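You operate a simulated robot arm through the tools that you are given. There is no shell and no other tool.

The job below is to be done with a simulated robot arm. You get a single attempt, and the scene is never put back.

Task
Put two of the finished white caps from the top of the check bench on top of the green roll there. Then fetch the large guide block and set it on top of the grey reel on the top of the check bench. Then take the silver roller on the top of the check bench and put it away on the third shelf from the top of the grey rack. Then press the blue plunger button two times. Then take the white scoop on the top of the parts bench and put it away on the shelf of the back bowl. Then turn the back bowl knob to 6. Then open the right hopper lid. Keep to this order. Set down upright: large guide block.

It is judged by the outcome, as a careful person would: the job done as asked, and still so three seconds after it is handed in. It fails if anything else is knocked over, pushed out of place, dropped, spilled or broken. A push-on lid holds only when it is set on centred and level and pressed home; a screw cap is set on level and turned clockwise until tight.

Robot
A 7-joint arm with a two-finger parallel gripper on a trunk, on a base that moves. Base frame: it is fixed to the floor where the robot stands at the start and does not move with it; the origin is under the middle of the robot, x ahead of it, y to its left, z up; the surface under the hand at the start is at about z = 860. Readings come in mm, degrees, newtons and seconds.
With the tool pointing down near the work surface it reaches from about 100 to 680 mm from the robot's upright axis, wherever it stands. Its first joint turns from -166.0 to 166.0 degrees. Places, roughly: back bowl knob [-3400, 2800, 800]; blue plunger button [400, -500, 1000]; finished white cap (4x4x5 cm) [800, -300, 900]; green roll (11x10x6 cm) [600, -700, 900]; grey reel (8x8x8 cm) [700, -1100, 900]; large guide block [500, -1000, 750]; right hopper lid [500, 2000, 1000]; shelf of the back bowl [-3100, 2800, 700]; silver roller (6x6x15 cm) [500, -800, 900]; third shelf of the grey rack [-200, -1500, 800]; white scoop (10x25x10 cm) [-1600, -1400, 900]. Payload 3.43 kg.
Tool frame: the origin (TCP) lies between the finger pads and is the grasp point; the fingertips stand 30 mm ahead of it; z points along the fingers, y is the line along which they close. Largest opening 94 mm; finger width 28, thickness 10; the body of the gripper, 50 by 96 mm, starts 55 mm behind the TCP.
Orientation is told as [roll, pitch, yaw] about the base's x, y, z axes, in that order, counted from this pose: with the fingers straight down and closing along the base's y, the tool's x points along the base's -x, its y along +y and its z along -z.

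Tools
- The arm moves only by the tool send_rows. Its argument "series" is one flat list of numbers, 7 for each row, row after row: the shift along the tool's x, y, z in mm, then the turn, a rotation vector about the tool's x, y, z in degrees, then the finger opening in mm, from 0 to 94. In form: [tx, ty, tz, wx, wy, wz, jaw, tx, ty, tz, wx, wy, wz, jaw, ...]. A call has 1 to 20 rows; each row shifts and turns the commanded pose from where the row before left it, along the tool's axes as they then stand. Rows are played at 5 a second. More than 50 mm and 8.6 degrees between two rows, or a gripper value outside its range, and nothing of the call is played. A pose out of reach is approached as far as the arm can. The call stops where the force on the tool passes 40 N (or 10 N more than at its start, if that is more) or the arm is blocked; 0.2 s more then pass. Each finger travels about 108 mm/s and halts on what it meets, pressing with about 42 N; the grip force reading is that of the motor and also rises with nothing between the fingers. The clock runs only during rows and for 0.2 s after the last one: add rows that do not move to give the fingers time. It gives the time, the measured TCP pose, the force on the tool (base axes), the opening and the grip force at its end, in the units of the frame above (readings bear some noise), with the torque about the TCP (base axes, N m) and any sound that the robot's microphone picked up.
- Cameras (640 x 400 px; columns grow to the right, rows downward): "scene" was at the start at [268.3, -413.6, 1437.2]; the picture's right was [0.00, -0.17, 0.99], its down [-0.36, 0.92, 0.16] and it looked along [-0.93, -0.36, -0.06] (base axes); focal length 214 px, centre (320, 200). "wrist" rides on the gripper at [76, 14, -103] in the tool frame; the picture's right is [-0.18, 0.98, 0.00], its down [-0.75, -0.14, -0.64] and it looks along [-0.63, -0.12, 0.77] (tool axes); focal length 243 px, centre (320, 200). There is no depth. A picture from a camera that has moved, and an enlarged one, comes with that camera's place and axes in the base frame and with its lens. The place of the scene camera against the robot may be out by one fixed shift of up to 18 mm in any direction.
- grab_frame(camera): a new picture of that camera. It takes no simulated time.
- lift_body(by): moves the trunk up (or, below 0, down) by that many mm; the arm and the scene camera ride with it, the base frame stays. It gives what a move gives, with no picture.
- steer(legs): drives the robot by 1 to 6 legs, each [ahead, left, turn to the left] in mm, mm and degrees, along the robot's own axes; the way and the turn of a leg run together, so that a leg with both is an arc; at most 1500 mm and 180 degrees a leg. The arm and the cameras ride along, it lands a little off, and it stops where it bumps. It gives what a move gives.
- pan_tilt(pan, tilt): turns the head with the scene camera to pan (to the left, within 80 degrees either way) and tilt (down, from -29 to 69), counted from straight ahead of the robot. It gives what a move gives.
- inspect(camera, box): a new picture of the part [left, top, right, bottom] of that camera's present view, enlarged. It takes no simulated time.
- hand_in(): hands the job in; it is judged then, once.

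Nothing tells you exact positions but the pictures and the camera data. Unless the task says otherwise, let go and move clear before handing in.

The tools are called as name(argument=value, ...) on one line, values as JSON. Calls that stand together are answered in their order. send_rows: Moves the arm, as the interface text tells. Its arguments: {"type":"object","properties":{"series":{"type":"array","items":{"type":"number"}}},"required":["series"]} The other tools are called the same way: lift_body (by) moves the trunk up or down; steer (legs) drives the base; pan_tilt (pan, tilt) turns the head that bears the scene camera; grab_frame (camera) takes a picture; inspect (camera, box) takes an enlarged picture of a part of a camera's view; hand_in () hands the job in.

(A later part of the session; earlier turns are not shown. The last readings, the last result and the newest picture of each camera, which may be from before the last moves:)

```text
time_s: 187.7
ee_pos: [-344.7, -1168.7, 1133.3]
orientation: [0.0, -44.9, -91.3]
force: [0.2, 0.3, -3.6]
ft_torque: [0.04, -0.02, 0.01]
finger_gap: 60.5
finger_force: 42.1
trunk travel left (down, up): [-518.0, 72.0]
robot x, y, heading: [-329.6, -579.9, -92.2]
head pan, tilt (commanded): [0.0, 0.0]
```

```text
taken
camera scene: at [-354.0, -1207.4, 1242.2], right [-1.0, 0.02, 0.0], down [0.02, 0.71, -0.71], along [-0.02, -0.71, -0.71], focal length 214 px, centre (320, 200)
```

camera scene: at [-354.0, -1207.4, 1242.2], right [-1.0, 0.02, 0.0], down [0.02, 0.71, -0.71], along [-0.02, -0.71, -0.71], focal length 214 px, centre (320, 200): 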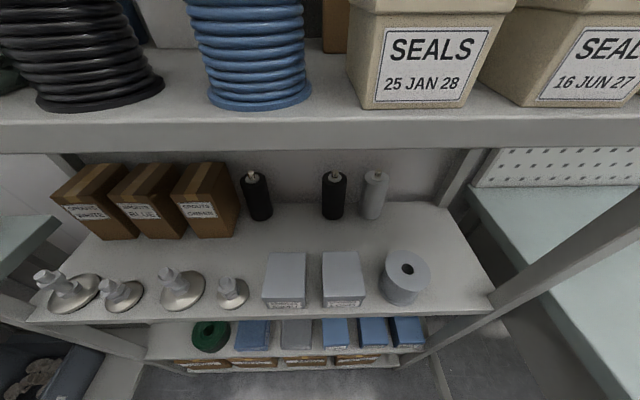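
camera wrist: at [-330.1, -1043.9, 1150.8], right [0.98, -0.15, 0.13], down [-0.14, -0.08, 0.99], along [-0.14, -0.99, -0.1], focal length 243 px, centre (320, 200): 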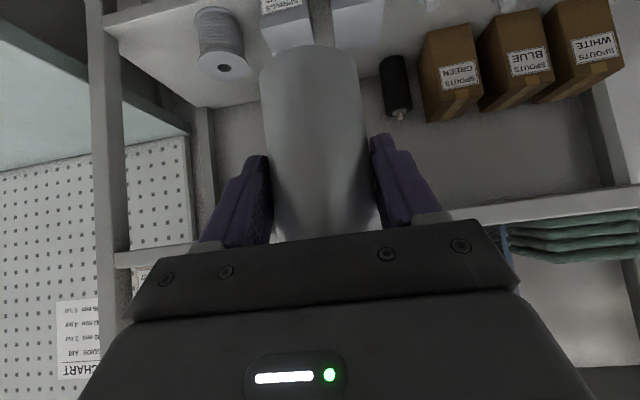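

I now see the third shelf: a back row with two black rollers, a grey one and gaps, and a front row of discs, boxes and a reel. I'll zoom in to find a free spot and measure the shelf.

inspect(camera="scene", box=[180, 140, 500, 340])

inspect(camera="wrist", box=[90, 0, 330, 150])

inspect(camera="wrist", box=[350, 0, 640, 180])

```text
2.00 times, centred on (340, 240) of scene
camera zoom: at [-354.0, -1207.4, 1242.2], right [-1.0, 0.02, 0.0], down [0.02, 0.71, -0.71], along [-0.02, -0.71, -0.71], focal length 429 px, centre (280, 120)
```

zoom: 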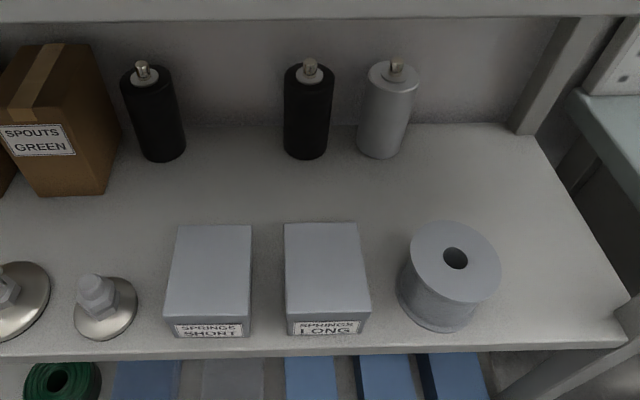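

```text
2.67 times, centred on (210, 75) of wrist
camera zoom: at [-330.1, -1043.9, 1150.8], right [0.98, -0.15, 0.13], down [-0.14, -0.08, 0.99], along [-0.14, -0.99, -0.1], focal length 647 px, centre (613, 533)
```

zoom: 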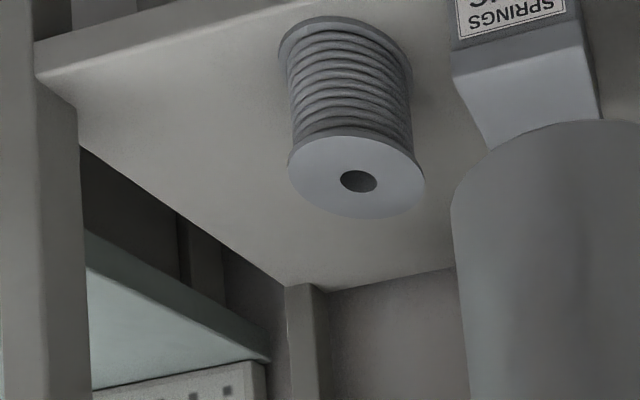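

```text
2.21 times, centred on (495, 90) of wrist
camera zoom: at [-330.1, -1043.9, 1150.8], right [0.98, -0.15, 0.13], down [-0.14, -0.08, 0.99], along [-0.14, -0.99, -0.1], focal length 535 px, centre (-66, 443)
```

zoom: 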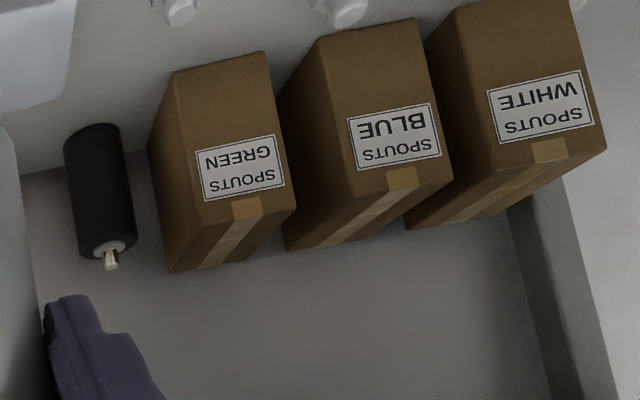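

The shelf top is at about z 804 with its front edge at y -1350 and 350 mm headroom. There's a free area behind the "SPRINGS SHORT" box around (-318, -1520), with no roller directly behind it. I'll square up, lower to insertion height outside the rack and measure again.

steer(legs=[[0, 0, 1.3]])

lift_body(by=-150)

grab_frame(camera="wrist")

grab_frame(camera="scene")

```text
time_s: 188.4
ee_pos: [-332.5, -1169.8, 1133.7]
orientation: [-0.1, -45.0, -89.9]
force: [-0.9, 0.7, -3.4]
ft_torque: [0.04, -0.01, -0.02]
finger_gap: 60.3
finger_force: 42.3
trunk travel left (down, up): [-518.0, 72.0]
robot x, y, heading: [-326.1, -581.2, -90.9]
head pan, tilt (commanded): [0.0, 0.0]
```

```text
time_s: 190.2
ee_pos: [-333.0, -1169.6, 984.4]
orientation: [-0.1, -45.0, -90.0]
force: [-0.2, 1.0, -4.2]
ft_torque: [0.07, -0.02, -0.01]
finger_gap: 60.5
finger_force: 42.2
trunk travel left (down, up): [-368.0, 222.0]
robot x, y, heading: [-326.8, -579.5, -90.8]
head pan, tilt (commanded): [0.0, 0.0]
```

```text
taken
camera wrist: at [-319.3, -1043.6, 1000.9], right [0.98, -0.13, 0.13], down [-0.14, -0.08, 0.99], along [-0.12, -0.99, -0.1], focal length 243 px, centre (320, 200)
```

wrist: 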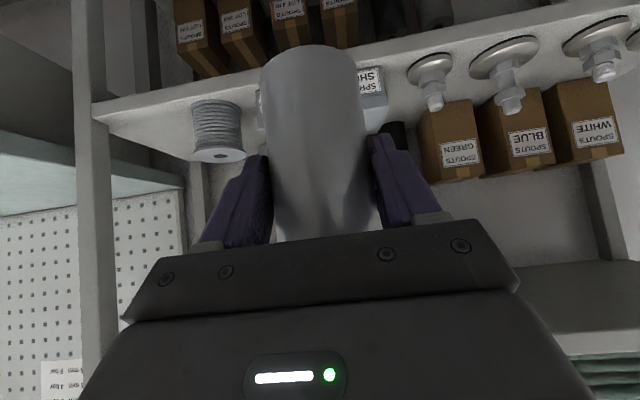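

```text
taken
camera scene: at [-339.0, -1207.6, 1092.4], right [-1.0, 0.0, 0.0], down [0.0, 0.71, -0.71], along [0.0, -0.71, -0.71], focal length 214 px, centre (320, 200)
```

scene: 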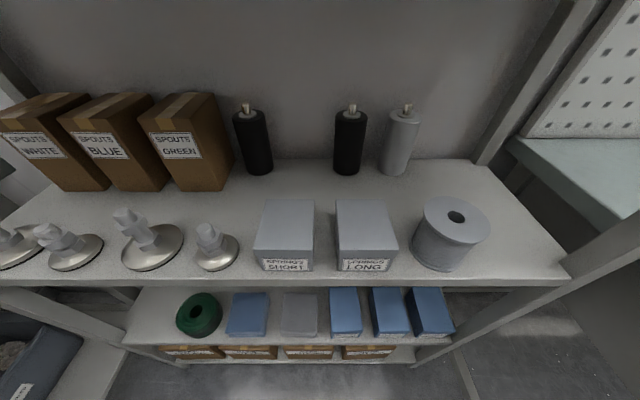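

inspect(camera="scene", box=[220, 150, 420, 300])

inspect(camera="wrist", box=[360, 20, 640, 200])

inspect(camera="wrist", box=[70, 60, 290, 220])

```text
2.67 times, centred on (320, 225) of scene
camera zoom: at [-339.0, -1207.6, 1092.4], right [-1.0, 0.0, 0.0], down [0.0, 0.71, -0.71], along [0.0, -0.71, -0.71], focal length 572 px, centre (320, 133)
```

zoom: 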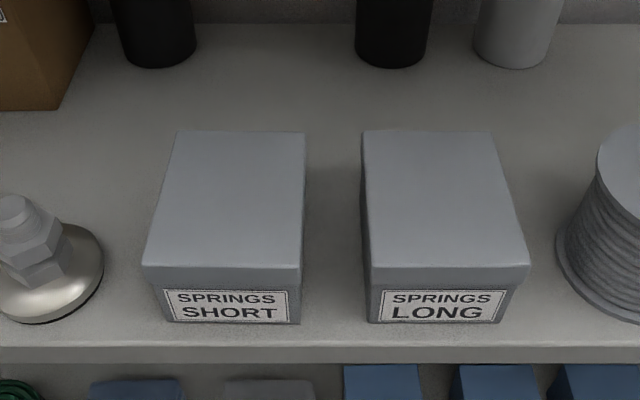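

```text
2.22 times, centred on (500, 110) of wrist
camera zoom: at [-319.3, -1043.6, 1000.9], right [0.98, -0.13, 0.13], down [-0.14, -0.08, 0.99], along [-0.12, -0.99, -0.1], focal length 539 px, centre (-80, 400)
```

zoom: 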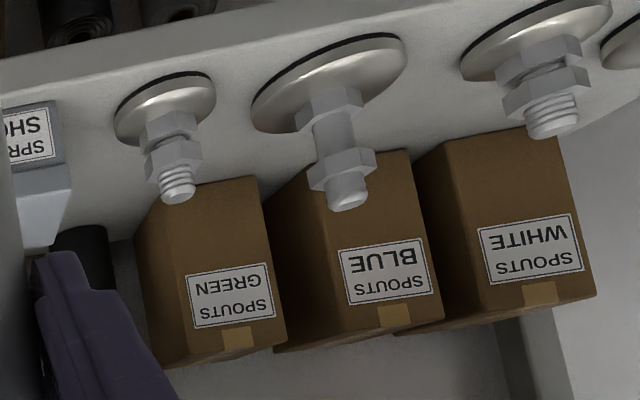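

```text
2.50 times, centred on (180, 140) of wrist
camera zoom: at [-319.3, -1043.6, 1000.9], right [0.98, -0.13, 0.13], down [-0.14, -0.08, 0.99], along [-0.12, -0.99, -0.1], focal length 606 px, centre (670, 350)
```

zoom: 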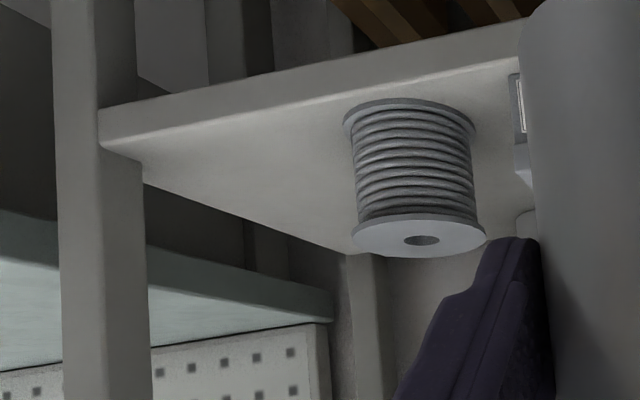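

Refined: shelf front edge y about -1358, top z about 795; the spring box reaches z 851 and y -1466, and the back-row rollers start at y -1600. I'll target the roller at (-312, -1540), inserting at TCP z 940.

send_rows(series=[15.5, 10, 15.5, 0, 0, 0, 40, 15.5, 11, 15.5, 0, 0, 0, 40, 0, 0, 0, 0, 0, 0, 40])

steer(legs=[[120, 0, 0]])

grab_frame(camera="wrist")

grab_frame(camera="scene")

```text
time_s: 191.0
ee_pos: [-310.5, -1168.3, 941.7]
orientation: [-0.1, -45.0, -89.9]
force: [-0.4, -0.8, -3.8]
ft_torque: [0.07, 0.0, 0.0]
finger_gap: 60.2
finger_force: 42.1
trunk travel left (down, up): [-368.0, 222.0]
robot x, y, heading: [-323.9, -578.9, -90.7]
head pan, tilt (commanded): [0.0, 0.0]
```

```text
time_s: 192.2
ee_pos: [-313.0, -1288.4, 940.7]
orientation: [0.0, -45.0, -89.7]
force: [-0.8, -0.1, -4.5]
ft_torque: [0.09, 0.0, 0.01]
finger_gap: 60.3
finger_force: 42.2
trunk travel left (down, up): [-368.0, 222.0]
robot x, y, heading: [-327.4, -699.7, -91.0]
head pan, tilt (commanded): [0.0, 0.0]
```

```text
taken
camera wrist: at [-299.9, -1163.5, 958.0], right [0.98, -0.13, 0.13], down [-0.14, -0.08, 0.99], along [-0.12, -0.99, -0.1], focal length 243 px, centre (320, 200)
```

wrist: 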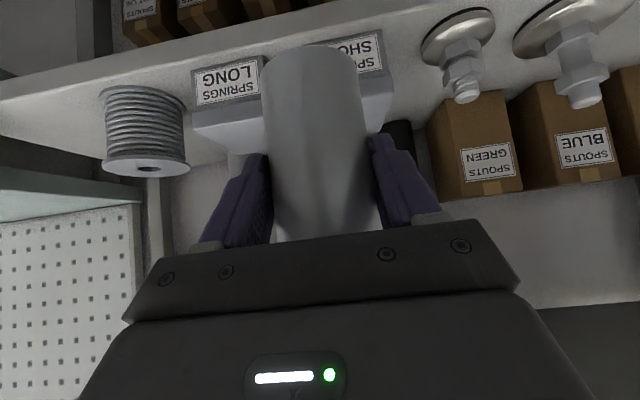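

```text
taken
camera scene: at [-319.4, -1327.6, 1049.2], right [-1.0, 0.0, 0.0], down [0.0, 0.71, -0.71], along [0.0, -0.71, -0.71], focal length 214 px, centre (320, 200)
```

scene: 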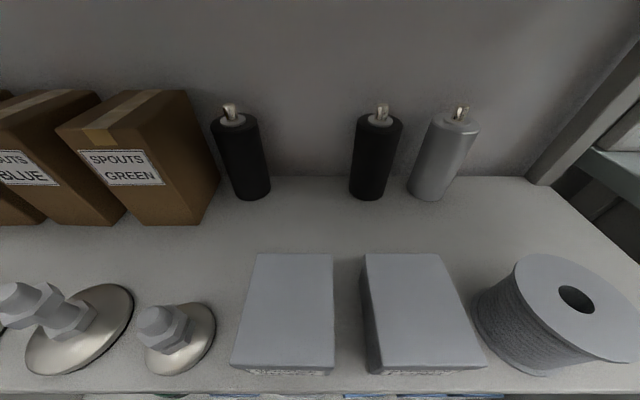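

The path over the spring box is clear by about 15-25 mm. I'll drive in further in short steps, watching the force.

steer(legs=[[60, 0, 0]])

steer(legs=[[60, 0, 0]])

grab_frame(camera="wrist")

grab_frame(camera="scene")

```text
time_s: 193.2
ee_pos: [-314.8, -1348.1, 940.0]
orientation: [-0.1, -45.0, -89.8]
force: [-0.1, -0.3, -4.4]
ft_torque: [0.06, 0.01, -0.02]
finger_gap: 60.4
finger_force: 42.1
trunk travel left (down, up): [-368.0, 222.0]
robot x, y, heading: [-330.0, -757.2, -91.1]
head pan, tilt (commanded): [0.0, 0.0]
```

```text
time_s: 194.1
ee_pos: [-315.1, -1407.5, 940.8]
orientation: [-0.2, -45.0, -90.0]
force: [0.3, -0.4, -2.8]
ft_torque: [0.09, 0.02, 0.01]
finger_gap: 60.2
finger_force: 42.0
trunk travel left (down, up): [-368.0, 222.0]
robot x, y, heading: [-327.8, -815.3, -90.9]
head pan, tilt (commanded): [0.0, 0.0]
```

```text
taken
camera wrist: at [-302.6, -1282.5, 958.0], right [0.98, -0.13, 0.13], down [-0.14, -0.08, 0.99], along [-0.12, -0.99, -0.1], focal length 243 px, centre (320, 200)
```

wrist: 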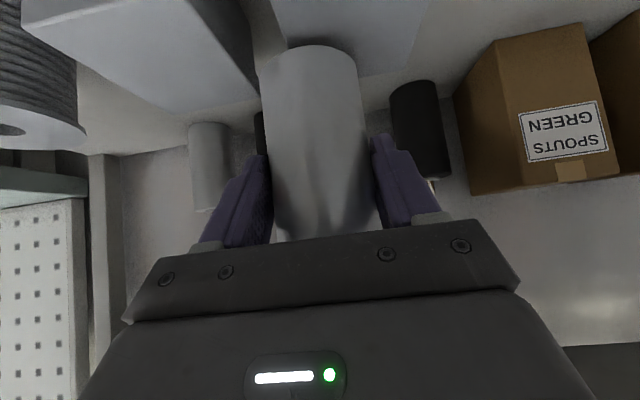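

```text
taken
camera scene: at [-322.5, -1446.6, 1049.2], right [-1.0, 0.0, 0.0], down [0.0, 0.71, -0.71], along [0.0, -0.71, -0.71], focal length 214 px, centre (320, 200)
```

scene: 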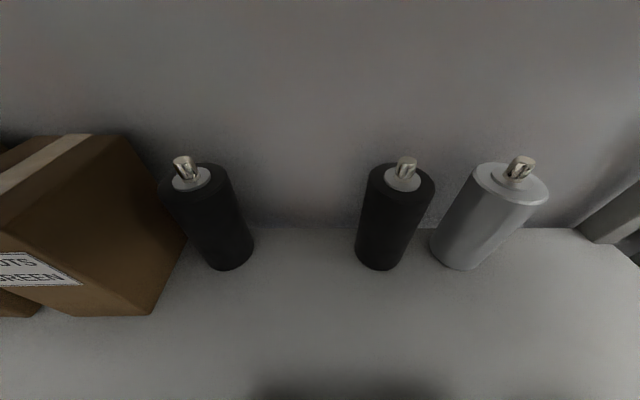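

Still no contact. I'll continue to the target depth.

steer(legs=[[60, 0, 0]])

steer(legs=[[55, 0, 0]])

grab_frame(camera="wrist")

grab_frame(camera="scene")

```text
time_s: 195.2
ee_pos: [-316.5, -1460.8, 938.4]
orientation: [-0.1, -44.3, -90.0]
force: [-0.4, -0.1, -3.2]
ft_torque: [0.07, 0.01, -0.02]
finger_gap: 59.9
finger_force: 42.4
trunk travel left (down, up): [-368.0, 222.0]
robot x, y, heading: [-330.6, -875.3, -90.9]
head pan, tilt (commanded): [0.0, 0.0]
stopped in leg 1: the robot was blocked; the commanded pose is now the measured one
```

```text
time_s: 196.0
ee_pos: [-315.8, -1455.8, 934.4]
orientation: [-0.2, -43.5, -89.8]
force: [-0.3, -0.6, -3.8]
ft_torque: [0.06, -0.01, 0.02]
finger_gap: 60.4
finger_force: 41.4
trunk travel left (down, up): [-368.0, 222.0]
robot x, y, heading: [-330.3, -884.4, -91.1]
head pan, tilt (commanded): [0.0, 0.0]
stopped in leg 1: the robot was blocked; the commanded pose is now the measured one
```

```text
taken
camera wrist: at [-303.6, -1332.3, 955.0], right [0.98, -0.13, 0.12], down [-0.14, -0.1, 0.98], along [-0.12, -0.99, -0.12], focal length 243 px, centre (320, 200)
```

wrist: 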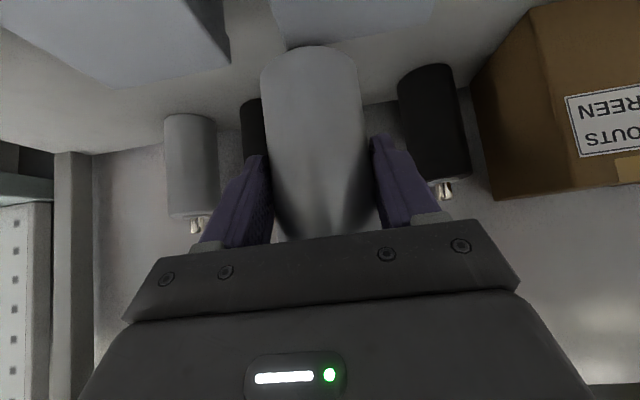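

```text
taken
camera scene: at [-323.1, -1498.4, 1041.9], right [-1.0, 0.0, 0.0], down [0.0, 0.72, -0.69], along [0.0, -0.69, -0.72], focal length 214 px, centre (320, 200)
```

scene: 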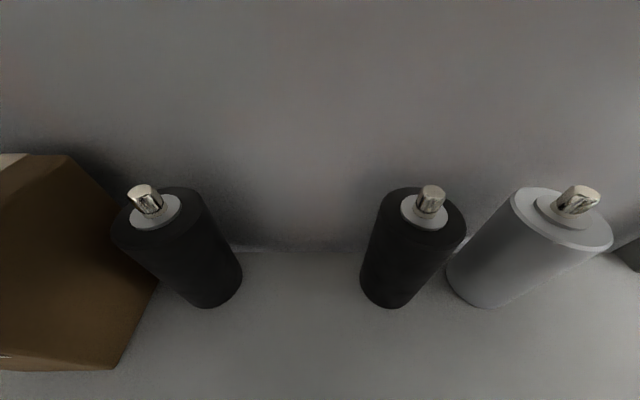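

The wrist link touched the second shelf's lip, so passing over the box is too tight. I'll back out and instead use the open spot at the right end of the shelf, beside the grey reel, where I can enter low.

steer(legs=[[-200, 0, 0]])

steer(legs=[[0, -90, 0]])

send_rows(series=[0, 0, 0, 0, -1.4, 0, 40, 0, -40, 0, 0, 0, 0, 40, 0, -40, 0, 0, 0, 0, 40, 0, -40, 0, 0, 0, 0, 40, 0, -40, 0, 0, 0, 0, 40, 0, -40, 0, 0, 0, 0, 40, 0, 0, 0, 0, 0, 0, 40])

grab_frame(camera="wrist")

grab_frame(camera="scene")

```text
time_s: 197.6
ee_pos: [-313.2, -1268.1, 934.3]
orientation: [-0.1, -43.6, -90.0]
force: [0.9, 0.7, -2.7]
ft_torque: [0.01, -0.01, -0.01]
finger_gap: 59.9
finger_force: 41.8
trunk travel left (down, up): [-368.0, 222.0]
robot x, y, heading: [-326.9, -687.7, -91.1]
head pan, tilt (commanded): [0.0, 0.0]
```

```text
time_s: 198.7
ee_pos: [-405.7, -1267.8, 932.4]
orientation: [-0.2, -43.3, -90.1]
force: [-0.7, 0.2, -3.9]
ft_torque: [0.07, -0.02, 0.03]
finger_gap: 59.7
finger_force: 41.9
trunk travel left (down, up): [-368.0, 222.0]
robot x, y, heading: [-416.8, -694.8, -91.0]
head pan, tilt (commanded): [0.0, 0.0]
```

```text
time_s: 200.3
ee_pos: [-606.9, -1266.5, 930.9]
orientation: [-0.3, -44.8, -89.9]
force: [0.0, -0.6, -3.5]
ft_torque: [0.05, 0.01, 0.0]
finger_gap: 59.9
finger_force: 41.9
trunk travel left (down, up): [-368.0, 222.0]
robot x, y, heading: [-416.8, -688.7, -90.9]
head pan, tilt (commanded): [0.0, 0.0]
```

```text
taken
camera wrist: at [-594.2, -1141.3, 948.7], right [0.98, -0.13, 0.13], down [-0.14, -0.08, 0.99], along [-0.12, -0.99, -0.1], focal length 243 px, centre (320, 200)
```

wrist: 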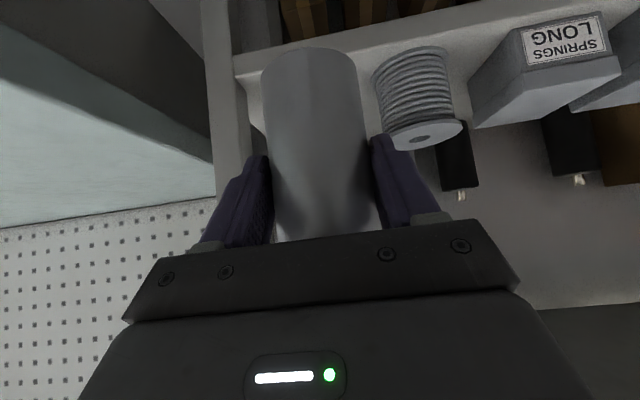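

```text
taken
camera scene: at [-613.8, -1305.5, 1039.7], right [-1.0, 0.0, 0.0], down [0.0, 0.71, -0.71], along [0.0, -0.71, -0.71], focal length 214 px, centre (320, 200)
```

scene: 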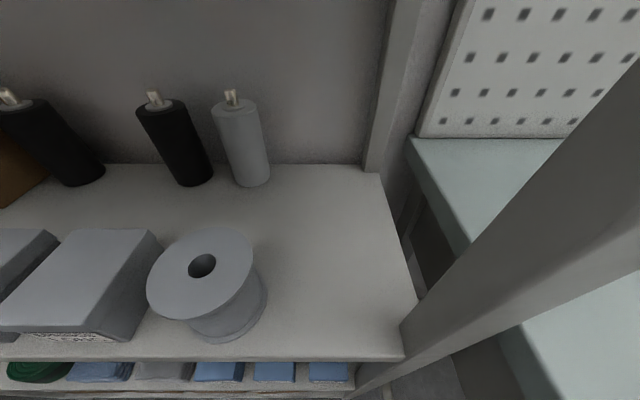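

There's a 127 mm gap between the reel (right edge x about -565) and the post (about -692). I'll centre at x -628, lower to z 885 outside the rack and check.

send_rows(series=[16, -10, 16, 0, 0, 0, 40, 16.5, -10, 16.5, 0, 0, 0, 40, 0, 0, 0, 0, 0, 0, 40])

steer(legs=[[60, 0, 0]])

grab_frame(camera="wrist")

grab_frame(camera="scene")

```text
time_s: 201.1
ee_pos: [-627.0, -1265.5, 886.3]
orientation: [-0.1, -44.8, -89.9]
force: [-0.4, 0.0, -3.6]
ft_torque: [0.07, -0.01, 0.0]
finger_gap: 59.6
finger_force: 41.8
trunk travel left (down, up): [-368.0, 222.0]
robot x, y, heading: [-421.5, -688.5, -90.7]
head pan, tilt (commanded): [0.0, 0.0]
```

```text
time_s: 202.0
ee_pos: [-630.2, -1325.5, 886.6]
orientation: [-0.1, -44.8, -90.0]
force: [-0.4, 0.3, -3.3]
ft_torque: [0.05, 0.02, 0.01]
finger_gap: 59.8
finger_force: 41.9
trunk travel left (down, up): [-368.0, 222.0]
robot x, y, heading: [-420.9, -750.3, -90.9]
head pan, tilt (commanded): [0.0, 0.0]
```

```text
taken
camera wrist: at [-616.3, -1200.2, 904.0], right [0.98, -0.13, 0.13], down [-0.14, -0.08, 0.99], along [-0.12, -0.99, -0.1], focal length 243 px, centre (320, 200)
```

wrist: 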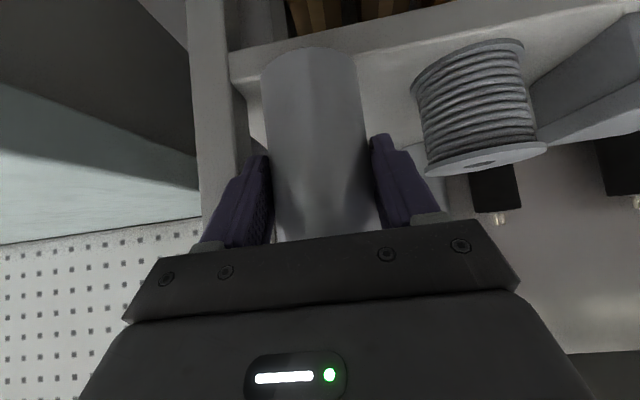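

```text
taken
camera scene: at [-636.2, -1364.6, 994.7], right [-1.0, 0.0, 0.0], down [0.0, 0.71, -0.7], along [0.0, -0.7, -0.71], focal length 214 px, centre (320, 200)
```

scene: 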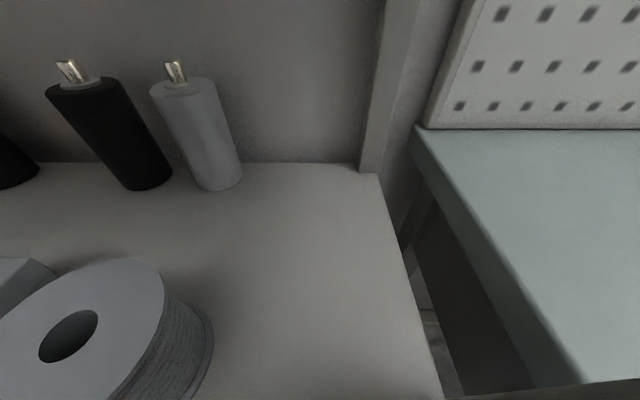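

Clearance is about 16 mm on the post side. I'll shift 4 mm away from the post and drive in gently.

send_rows(series=[0, 4, 0, 0, 0, 0, 40, 0, 0, 0, 0, 0, 0, 40])

steer(legs=[[60, 0, 0]])

steer(legs=[[40, 0, 0]])

grab_frame(camera="wrist")

grab_frame(camera="scene")

```text
time_s: 202.6
ee_pos: [-624.8, -1324.7, 887.3]
orientation: [-0.3, -44.9, -89.9]
force: [0.6, -0.1, -3.9]
ft_torque: [0.06, -0.01, -0.01]
finger_gap: 60.0
finger_force: 41.9
trunk travel left (down, up): [-368.0, 222.0]
robot x, y, heading: [-418.3, -746.4, -90.7]
head pan, tilt (commanded): [0.0, 0.0]
```

```text
time_s: 203.6
ee_pos: [-625.8, -1386.2, 887.1]
orientation: [-0.1, -44.7, -89.7]
force: [0.5, -0.5, -4.8]
ft_torque: [0.08, 0.03, 0.01]
finger_gap: 59.7
finger_force: 42.2
trunk travel left (down, up): [-368.0, 222.0]
robot x, y, heading: [-424.0, -809.9, -90.9]
head pan, tilt (commanded): [0.0, 0.0]
```

```text
time_s: 204.5
ee_pos: [-627.0, -1427.1, 886.1]
orientation: [-0.2, -44.8, -90.0]
force: [0.0, -0.3, -3.1]
ft_torque: [0.07, 0.0, 0.01]
finger_gap: 59.8
finger_force: 42.1
trunk travel left (down, up): [-368.0, 222.0]
robot x, y, heading: [-421.8, -849.1, -90.9]
head pan, tilt (commanded): [0.0, 0.0]
```

```text
taken
camera wrist: at [-613.2, -1301.6, 904.4], right [0.98, -0.13, 0.13], down [-0.14, -0.08, 0.99], along [-0.12, -0.99, -0.1], focal length 243 px, centre (320, 200)
```

wrist: 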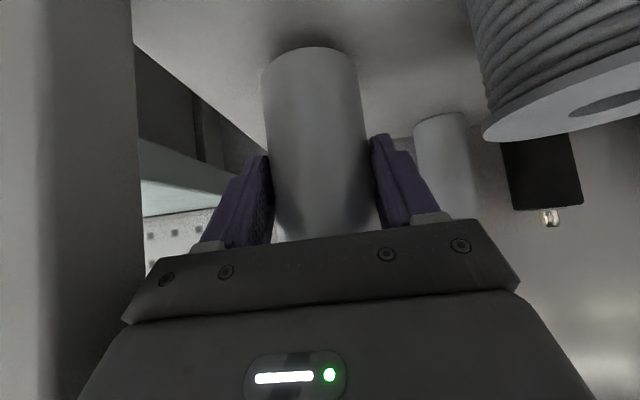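

```text
taken
camera scene: at [-633.0, -1465.9, 995.1], right [-1.0, 0.0, 0.0], down [0.0, 0.71, -0.7], along [0.0, -0.7, -0.71], focal length 214 px, centre (320, 200)
```

scene: 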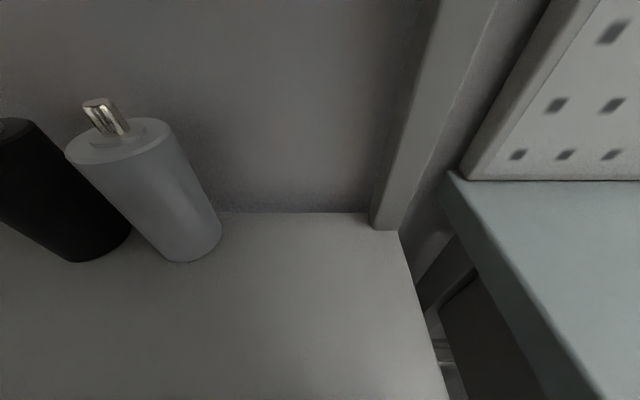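

The roller is over clear shelf surface. I'll lower it in small steps.

send_rows(series=[4.2, 0, 4.2, 0, 0, 0, 40, 4.2, 0, 4.2, 0, 0, 0, 40, 0, 0, 0, 0, 0, 0, 40])

send_rows(series=[1.4, 0, 1.4, 0, 0, 0, 40, 0, 0, 0, 0, 0, 0, 40])

send_rows(series=[1.4, 0, 1.4, 0, 0, 0, 40, 0, 0, 0, 0, 0, 0, 40])

send_rows(series=[1.1, 0, 1.1, 0, 0, 0, 40, 0, 0, 0, 0, 0, 0, 40])

```text
time_s: 205.3
ee_pos: [-627.0, -1426.6, 875.2]
orientation: [-0.2, -44.8, -89.8]
force: [-0.2, 0.0, -3.4]
ft_torque: [0.04, 0.0, -0.01]
finger_gap: 59.7
finger_force: 41.8
trunk travel left (down, up): [-368.0, 222.0]
robot x, y, heading: [-422.5, -846.5, -90.8]
head pan, tilt (commanded): [0.0, 0.0]
```

```text
time_s: 205.9
ee_pos: [-627.0, -1425.5, 873.9]
orientation: [-0.1, -44.7, -89.9]
force: [-1.0, -0.1, -2.8]
ft_torque: [0.05, 0.01, 0.0]
finger_gap: 59.6
finger_force: 41.9
trunk travel left (down, up): [-368.0, 222.0]
robot x, y, heading: [-423.4, -848.5, -91.0]
head pan, tilt (commanded): [0.0, 0.0]
```

```text
time_s: 206.5
ee_pos: [-627.1, -1426.4, 870.9]
orientation: [-0.1, -44.7, -89.9]
force: [1.0, -0.1, -3.9]
ft_torque: [0.05, 0.02, 0.03]
finger_gap: 59.1
finger_force: 42.3
trunk travel left (down, up): [-368.0, 222.0]
robot x, y, heading: [-424.2, -848.8, -90.7]
head pan, tilt (commanded): [0.0, 0.0]
```

```text
time_s: 207.1
ee_pos: [-627.4, -1426.5, 871.0]
orientation: [-0.2, -44.9, -89.9]
force: [0.0, 1.4, 6.2]
ft_torque: [-0.24, -0.19, 0.03]
finger_gap: 59.5
finger_force: 42.0
trunk travel left (down, up): [-368.0, 222.0]
robot x, y, heading: [-422.3, -849.7, -91.0]
head pan, tilt (commanded): [0.0, 0.0]
```

Contact. One more slight press, then release slowly.

send_rows(series=[0.7, 0, 0.7, 0, 0, 0, 40, 0, 0, 0, 0, 0, 0, 40])

grab_frame(camera="wrist")

send_rows(series=[0, 0, 0, 0, 0, 0, 57, 0, 0, 0, 0, 0, 0, 60, 0, 0, 0, 0, 0, 0, 63, 0, 0, 0, 0, 0, 0, 67, 0, 0, 0, 0, 0, 0, 72, 0, 0, 0, 0, 0, 0, 76, 0, 0, 0, 0, 0, 0, 76])

grab_frame(camera="wrist")

```text
time_s: 207.7
ee_pos: [-626.5, -1425.4, 871.9]
orientation: [-0.1, -45.2, -89.9]
force: [-4.4, 2.8, 16.1]
ft_torque: [-0.39, -0.15, -0.07]
finger_gap: 59.5
finger_force: 41.7
trunk travel left (down, up): [-368.0, 222.0]
robot x, y, heading: [-419.6, -850.5, -90.9]
head pan, tilt (commanded): [0.0, 0.0]
```

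```text
taken
camera wrist: at [-613.9, -1300.9, 888.5], right [0.98, -0.13, 0.13], down [-0.14, -0.08, 0.99], along [-0.12, -0.99, -0.09], focal length 243 px, centre (320, 200)
```

wrist: 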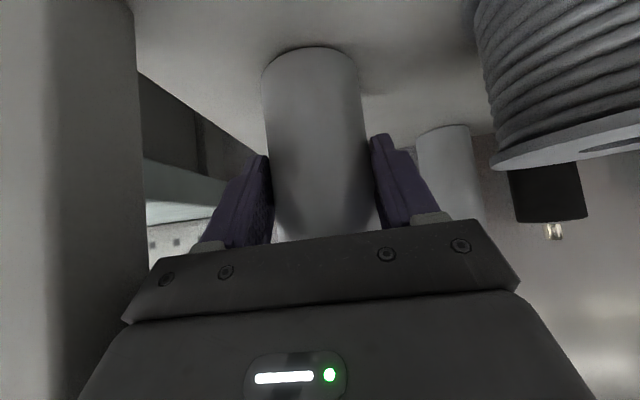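

```text
time_s: 209.3
ee_pos: [-626.4, -1427.0, 869.1]
orientation: [-0.3, -44.7, -89.9]
force: [-1.0, -0.2, -0.9]
ft_torque: [-0.01, -0.01, -0.02]
finger_gap: 76.2
finger_force: 0.1
trunk travel left (down, up): [-368.0, 222.0]
robot x, y, heading: [-422.8, -852.9, -90.6]
head pan, tilt (commanded): [0.0, 0.0]
```

```text
taken
camera wrist: at [-613.2, -1301.3, 887.3], right [0.98, -0.13, 0.13], down [-0.14, -0.08, 0.99], along [-0.12, -0.99, -0.1], focal length 243 px, centre (320, 200)
```

wrist: 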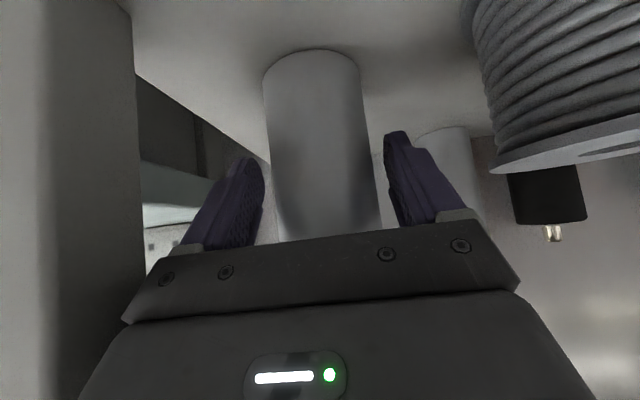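

The roller stands on the shelf. I'll back out along the tool axis and then drive straight back.

send_rows(series=[0, 0, -15, 0, 0, 0, 76, 0, 0, -25, 0, 0, 0, 76, 0, 0, -25, 0, 0, 0, 76, 0, 0, 0, 0, 0, 0, 76])

steer(legs=[[-120, 0, 0]])

grab_frame(camera="scene")

grab_frame(camera="wrist")

```text
time_s: 210.3
ee_pos: [-625.8, -1381.2, 917.7]
orientation: [-0.1, -44.8, -90.0]
force: [-0.3, 1.3, 0.0]
ft_torque: [0.01, 0.01, -0.03]
finger_gap: 76.2
finger_force: 0.1
trunk travel left (down, up): [-368.0, 222.0]
robot x, y, heading: [-420.2, -851.0, -90.9]
head pan, tilt (commanded): [0.0, 0.0]
```

```text
time_s: 211.5
ee_pos: [-623.4, -1257.7, 917.9]
orientation: [-0.2, -45.0, -89.7]
force: [-0.6, -0.3, -0.1]
ft_torque: [0.0, 0.01, -0.01]
finger_gap: 76.0
finger_force: 0.0
trunk travel left (down, up): [-368.0, 222.0]
robot x, y, heading: [-418.4, -729.1, -90.7]
head pan, tilt (commanded): [0.0, 0.0]
```

```text
taken
camera scene: at [-628.4, -1296.7, 1026.9], right [-1.0, 0.0, 0.0], down [0.0, 0.71, -0.71], along [0.0, -0.71, -0.71], focal length 214 px, centre (320, 200)
```

scene: 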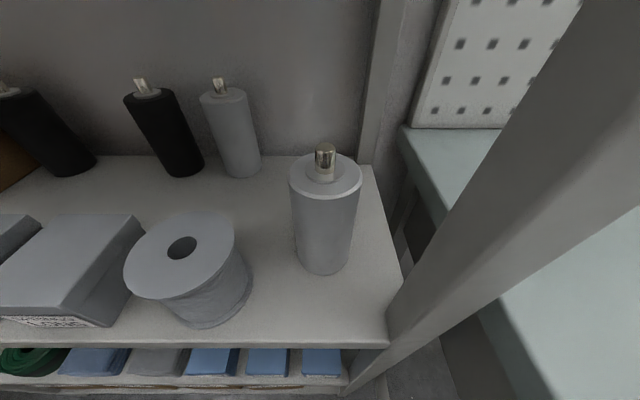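

```text
taken
camera wrist: at [-609.2, -1132.6, 935.7], right [0.98, -0.13, 0.13], down [-0.14, -0.08, 0.99], along [-0.12, -0.99, -0.1], focal length 243 px, centre (320, 200)
```

wrist: 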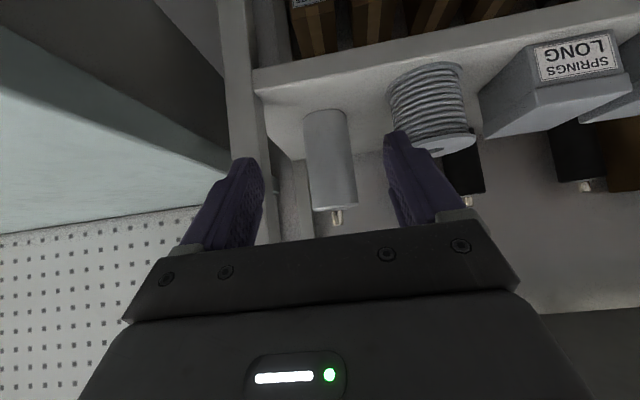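

The silver roller stands on the third shelf. Next is the blue plunger button: I'll drive back, turn to face the check bench again and straighten the hand.

steer(legs=[[-270, 0, 0], [0, 0, 90.7]])

lift_body(by=180)

send_rows(series=[0, 0, 0, 0, 7.5, 0, 60, 0, 0, 0, 0, 7.5, 0, 40, 0, 0, 0, 0, 7.5, 0, 20, 0, 0, 0, 0, 7.5, 0, 0, 0, 0, 0, 0, 7.5, 0, 0, 0, 0, 0, 0, 7.5, 0, 0, 0, 0, 0, 0, 0, 0, 0])

pan_tilt(pan=0, tilt=-29)

grab_frame(camera="scene")

```text
time_s: 217.2
ee_pos: [112.9, -668.9, 918.2]
orientation: [-0.1, -44.8, -0.9]
force: [0.2, 0.0, 0.3]
ft_torque: [-0.01, 0.01, 0.0]
finger_gap: 76.0
finger_force: 0.0
trunk travel left (down, up): [-368.0, 222.0]
robot x, y, heading: [-420.5, -455.7, -1.8]
head pan, tilt (commanded): [0.0, 0.0]
```

```text
time_s: 219.2
ee_pos: [112.7, -668.8, 1098.2]
orientation: [-0.1, -44.8, -0.8]
force: [-0.2, 0.4, -0.7]
ft_torque: [-0.02, 0.02, 0.01]
finger_gap: 76.2
finger_force: 0.0
trunk travel left (down, up): [-548.0, 42.0]
robot x, y, heading: [-415.2, -453.4, -1.9]
head pan, tilt (commanded): [0.0, 0.0]
```

```text
time_s: 220.8
ee_pos: [111.6, -668.7, 1098.0]
orientation: [-0.1, 0.1, -1.0]
force: [-0.7, -0.3, 0.3]
ft_torque: [-0.03, -0.01, 0.01]
finger_gap: 0.4
finger_force: 32.8
trunk travel left (down, up): [-548.0, 42.0]
robot x, y, heading: [-414.6, -457.8, -1.7]
head pan, tilt (commanded): [0.0, 0.0]
```

```text
time_s: 221.8
ee_pos: [112.8, -669.2, 1098.7]
orientation: [-0.1, 0.2, -1.0]
force: [-1.2, -1.1, -0.1]
ft_torque: [0.01, -0.03, -0.03]
finger_gap: 0.2
finger_force: 33.0
trunk travel left (down, up): [-548.0, 42.0]
robot x, y, heading: [-416.5, -461.3, -2.3]
head pan, tilt (commanded): [0.0, -28.6]
```

```text
taken
camera scene: at [256.1, -660.3, 1163.5], right [-0.02, -1.0, 0.0], down [-0.88, 0.01, -0.48], along [0.48, -0.01, -0.88], focal length 214 px, centre (320, 200)
```

scene: 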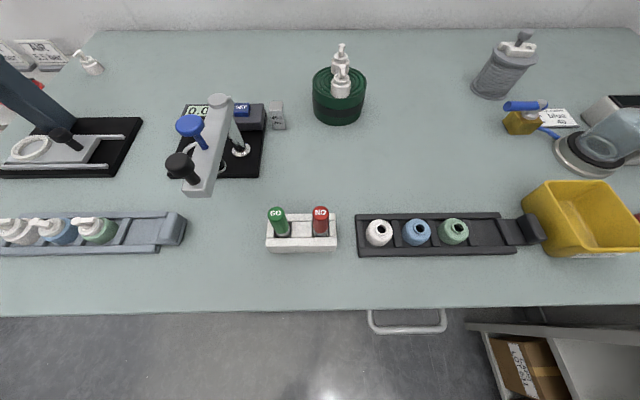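

inspect(camera="scene", box=[130, 70, 290, 210])

```text
2.86 times, centred on (210, 140) of scene
camera zoom: at [256.1, -660.3, 1163.5], right [-0.02, -1.0, 0.0], down [-0.88, 0.01, -0.48], along [0.48, -0.01, -0.88], focal length 613 px, centre (634, 371)
```

zoom: 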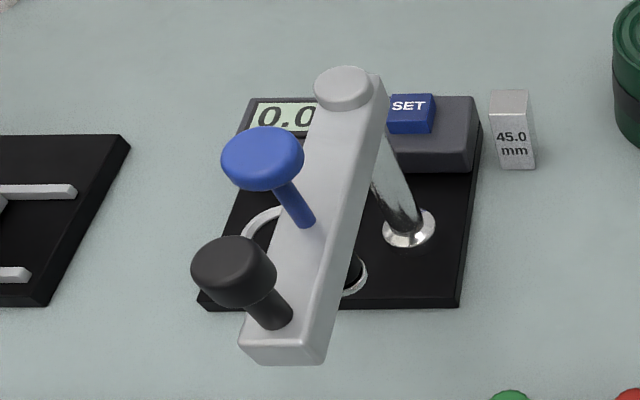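

The blue mushroom plunger stands on the bar beside a black knob. I'll drive closer and bring the closed fingertips above it.

steer(legs=[[0, 0, 2], [300, 0, 0]])

pan_tilt(pan=0, tilt=0)

send_rows(series=[0, 40, -10, 0, 0, 0, 0, 0, 40, 0, 0, 0, 0, 0, 0, 30, 0, 0, 0, 0, 0, 0, 0, 0, 0, 0, 0, 0])

grab_frame(camera="wrist")

grab_frame(camera="scene")

```text
time_s: 224.2
ee_pos: [422.4, -649.0, 1097.9]
orientation: [0.0, 0.1, 1.1]
force: [-0.1, -0.1, -1.0]
ft_torque: [0.02, -0.03, -0.02]
finger_gap: 0.0
finger_force: 32.6
trunk travel left (down, up): [-548.0, 42.0]
robot x, y, heading: [-112.4, -458.0, 0.1]
head pan, tilt (commanded): [0.0, -28.6]
```

```text
time_s: 225.1
ee_pos: [421.0, -649.5, 1098.3]
orientation: [-0.2, 0.2, 1.1]
force: [-0.5, -0.4, -0.2]
ft_torque: [0.01, -0.01, 0.01]
finger_gap: 0.0
finger_force: 32.6
trunk travel left (down, up): [-548.0, 42.0]
robot x, y, heading: [-113.0, -455.9, 0.2]
head pan, tilt (commanded): [0.0, 0.0]
```

```text
time_s: 226.1
ee_pos: [419.5, -536.9, 1107.4]
orientation: [-0.1, 0.1, 1.2]
force: [-0.4, -0.3, 0.3]
ft_torque: [0.05, 0.0, 0.01]
finger_gap: 0.2
finger_force: 33.4
trunk travel left (down, up): [-548.0, 42.0]
robot x, y, heading: [-112.9, -455.3, 0.1]
head pan, tilt (commanded): [0.0, 0.0]
```

```text
taken
camera wrist: at [341.6, -525.8, 1209.3], right [0.17, 0.99, 0.0], down [0.76, -0.13, 0.64], along [0.63, -0.11, -0.77], focal length 243 px, centre (320, 200)
```

wrist: 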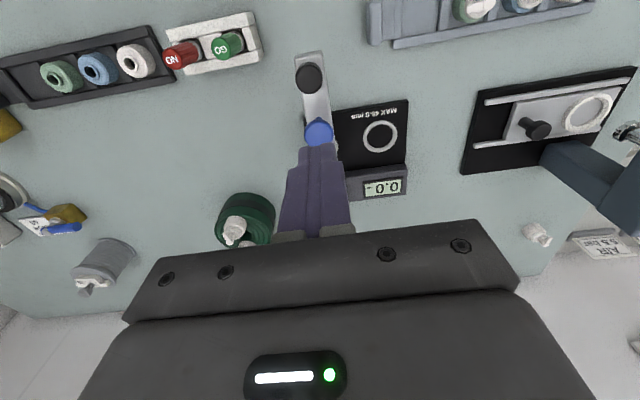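

```text
taken
camera scene: at [522.2, -524.8, 1150.2], right [0.02, -1.0, 0.0], down [-1.0, -0.02, 0.0], along [0.0, 0.0, -1.0], focal length 214 px, centre (320, 200)
```

scene: 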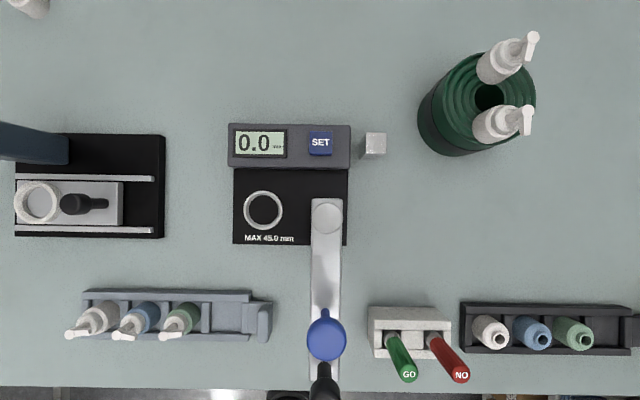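

The blue button's head is at about (431, -542) with its top at z 1001; the black knob is 40 mm nearer and lower. I'll position the closed fingertips just above the blue head.

send_rows(series=[-14.9, -4.3, 25, 0, 0, 0, 0, 0, 0, 30, 0, 0, 0, 0, 0, 0, 0, 0, 0, 0, 0])

inspect(camera="wrist", box=[240, 80, 400, 220])

pan_tilt(pan=0, tilt=60)

grab_frame(camera="scene")

```text
time_s: 226.9
ee_pos: [431.9, -541.0, 1055.0]
orientation: [0.0, 0.2, 1.1]
force: [-0.3, 0.4, 0.0]
ft_torque: [0.02, 0.0, -0.03]
finger_gap: 0.0
finger_force: 33.5
trunk travel left (down, up): [-548.0, 42.0]
robot x, y, heading: [-113.2, -454.6, 0.1]
head pan, tilt (commanded): [0.0, 0.0]
```

```text
2.86 times, centred on (320, 150) of wrist
camera zoom: at [355.7, -529.4, 1155.5], right [0.17, 0.99, 0.0], down [0.76, -0.13, 0.64], along [0.63, -0.11, -0.77], focal length 693 px, centre (320, 343)
```

zoom: 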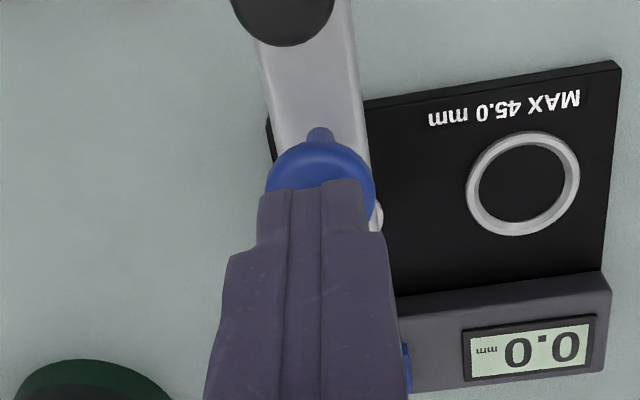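

```text
time_s: 228.2
ee_pos: [433.2, -541.7, 1054.7]
orientation: [-0.1, 0.2, 1.1]
force: [-0.2, 0.0, 0.2]
ft_torque: [0.0, 0.0, 0.02]
finger_gap: 0.0
finger_force: 32.7
trunk travel left (down, up): [-548.0, 42.0]
robot x, y, heading: [-111.8, -451.6, 0.1]
head pan, tilt (commanded): [0.0, 60.0]
```

```text
taken
camera scene: at [446.0, -529.9, 1120.2], right [0.02, -1.0, 0.0], down [-0.5, -0.01, 0.87], along [-0.87, -0.02, -0.5], focal length 214 px, centre (320, 200)
```

scene: 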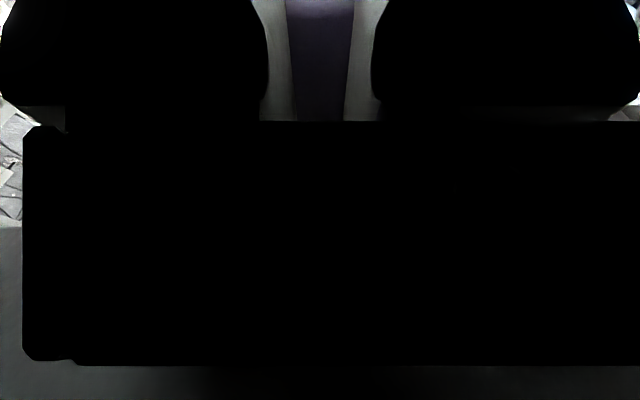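

pan_tilt(pan=0, tilt=25)

grab_frame(camera="scene")

```text
time_s: 229.2
ee_pos: [433.8, -541.7, 1054.6]
orientation: [0.0, 0.3, 1.2]
force: [0.3, 1.0, -0.7]
ft_torque: [-0.02, 0.03, -0.02]
finger_gap: 0.2
finger_force: 33.3
trunk travel left (down, up): [-548.0, 42.0]
robot x, y, heading: [-113.9, -458.9, 0.2]
head pan, tilt (commanded): [0.0, 25.0]
```

```text
taken
camera scene: at [495.9, -529.0, 1094.6], right [0.02, -1.0, 0.0], down [-0.9, -0.02, 0.43], along [-0.43, -0.01, -0.9], focal length 214 px, centre (320, 200)
```

scene: 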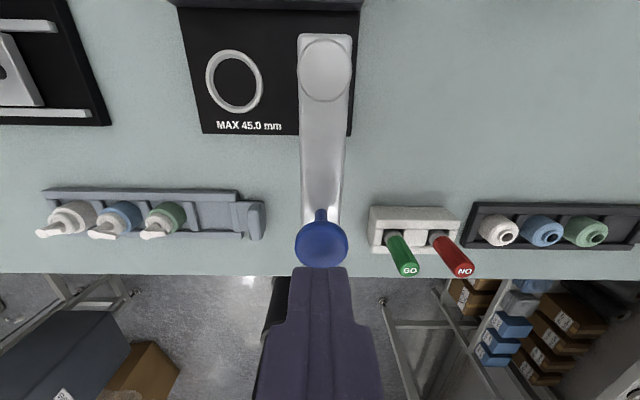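

Laterally aligned. I'll lower until contact and press.

send_rows(series=[0, 0, 9, 0, 0, 0, 0, 0, 0, 9, 0, 0, 0, 0, 0, 0, 0, 0, 0, 0, 0])

send_rows(series=[0, 0, 2, 0, 0, 0, 0, 0, 0, 2, 0, 0, 0, 0, 0, 0, 0, 0, 0, 0, 0])

send_rows(series=[0, 0, 2, 0, 0, 0, 0, 0, 0, 0, 0, 0, 0, 0])

send_rows(series=[0, 0, 2, 0, 0, 0, 0, 0, 0, 0, 0, 0, 0, 0])

```text
time_s: 230.0
ee_pos: [433.9, -541.9, 1034.4]
orientation: [-0.1, 0.2, 1.1]
force: [0.6, -0.4, 1.1]
ft_torque: [-0.02, -0.04, -0.01]
finger_gap: 0.0
finger_force: 33.1
trunk travel left (down, up): [-548.0, 42.0]
robot x, y, heading: [-114.6, -455.9, 0.3]
head pan, tilt (commanded): [0.0, 25.0]
```

```text
time_s: 230.8
ee_pos: [435.1, -542.6, 1031.5]
orientation: [-0.1, 0.1, 1.2]
force: [0.7, 0.7, 1.1]
ft_torque: [0.03, -0.05, 0.01]
finger_gap: 0.0
finger_force: 32.8
trunk travel left (down, up): [-548.0, 42.0]
robot x, y, heading: [-114.6, -457.5, 0.3]
head pan, tilt (commanded): [0.0, 25.0]
```

```text
time_s: 231.4
ee_pos: [433.1, -542.6, 1029.5]
orientation: [-0.1, 0.2, 1.1]
force: [-0.1, -1.3, 1.6]
ft_torque: [-0.02, 0.0, -0.02]
finger_gap: 0.0
finger_force: 32.9
trunk travel left (down, up): [-548.0, 42.0]
robot x, y, heading: [-113.7, -457.1, 0.2]
head pan, tilt (commanded): [0.0, 25.0]
```

```text
time_s: 232.0
ee_pos: [433.5, -541.8, 1028.1]
orientation: [0.0, 0.1, 1.2]
force: [0.2, 0.6, 0.8]
ft_torque: [-0.02, -0.03, 0.01]
finger_gap: 0.0
finger_force: 33.0
trunk travel left (down, up): [-548.0, 42.0]
robot x, y, heading: [-114.0, -454.9, 0.2]
head pan, tilt (commanded): [0.0, 25.0]
```

inspect(camera="scene", box=[240, 180, 400, 300])

inspect(camera="wrist", box=[240, 80, 400, 220])

```text
3.33 times, centred on (320, 240) of scene
camera zoom: at [496.2, -530.4, 1068.3], right [0.02, -1.0, 0.0], down [-0.91, -0.02, 0.42], along [-0.42, -0.01, -0.91], focal length 715 px, centre (320, 67)
```

zoom: 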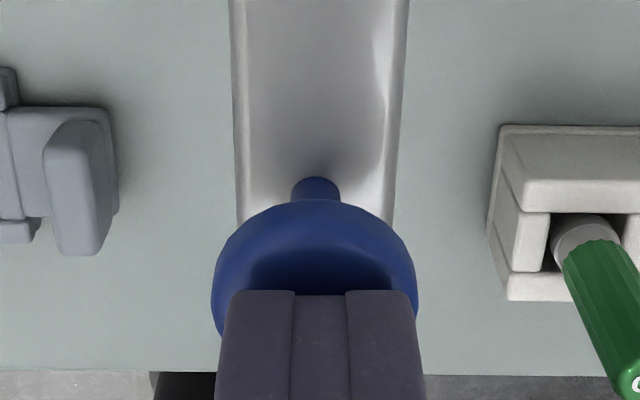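

```text
2.86 times, centred on (320, 150) of wrist
camera zoom: at [355.9, -530.7, 1129.3], right [0.17, 0.99, 0.0], down [0.76, -0.13, 0.64], along [0.63, -0.11, -0.77], focal length 693 px, centre (320, 343)
```

zoom: 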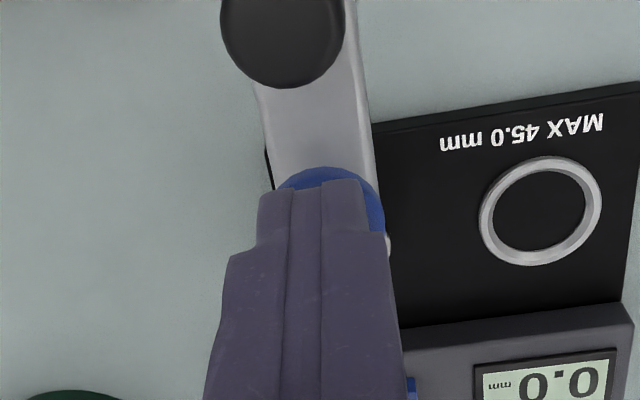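

Nearly touching. I'll press on down.

send_rows(series=[0, 0, 2, 0, 0, 0, 0, 0, 0, 2, 0, 0, 0, 0, 0, 0, 0, 0, 0, 0, 0])

send_rows(series=[0, 0, 2, 0, 0, 0, 0, 0, 0, 2, 0, 0, 0, 0, 0, 0, 0, 0, 0, 0, 0])

inspect(camera="scene", box=[240, 180, 400, 300])

```text
time_s: 232.8
ee_pos: [435.6, -542.7, 1021.8]
orientation: [-0.2, 0.2, 1.1]
force: [-0.9, 0.2, 2.0]
ft_torque: [0.01, 0.02, 0.03]
finger_gap: 0.0
finger_force: 33.2
trunk travel left (down, up): [-548.0, 42.0]
robot x, y, heading: [-116.0, -456.1, 0.4]
head pan, tilt (commanded): [0.0, 25.0]
```

```text
time_s: 233.6
ee_pos: [433.2, -543.0, 1020.6]
orientation: [-0.2, 0.1, 1.1]
force: [-0.9, -0.5, 2.6]
ft_torque: [-0.04, 0.02, 0.01]
finger_gap: 0.0
finger_force: 32.8
trunk travel left (down, up): [-548.0, 42.0]
robot x, y, heading: [-118.0, -454.3, 0.4]
head pan, tilt (commanded): [0.0, 25.0]
heard: click
```

```text
3.33 times, centred on (320, 240) of scene
camera zoom: at [497.3, -530.1, 1059.5], right [0.02, -1.0, 0.0], down [-0.91, -0.02, 0.42], along [-0.42, -0.01, -0.91], focal length 715 px, centre (320, 67)
```

zoom: 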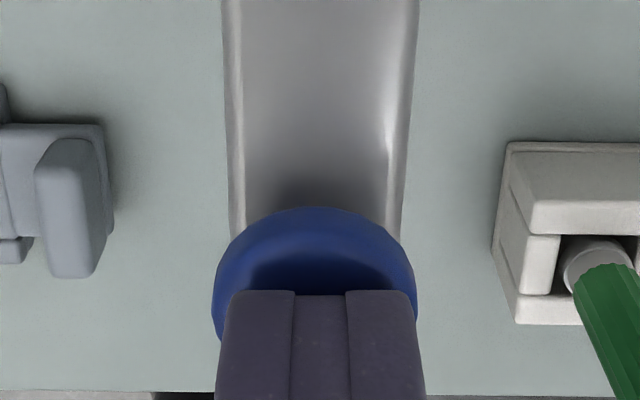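

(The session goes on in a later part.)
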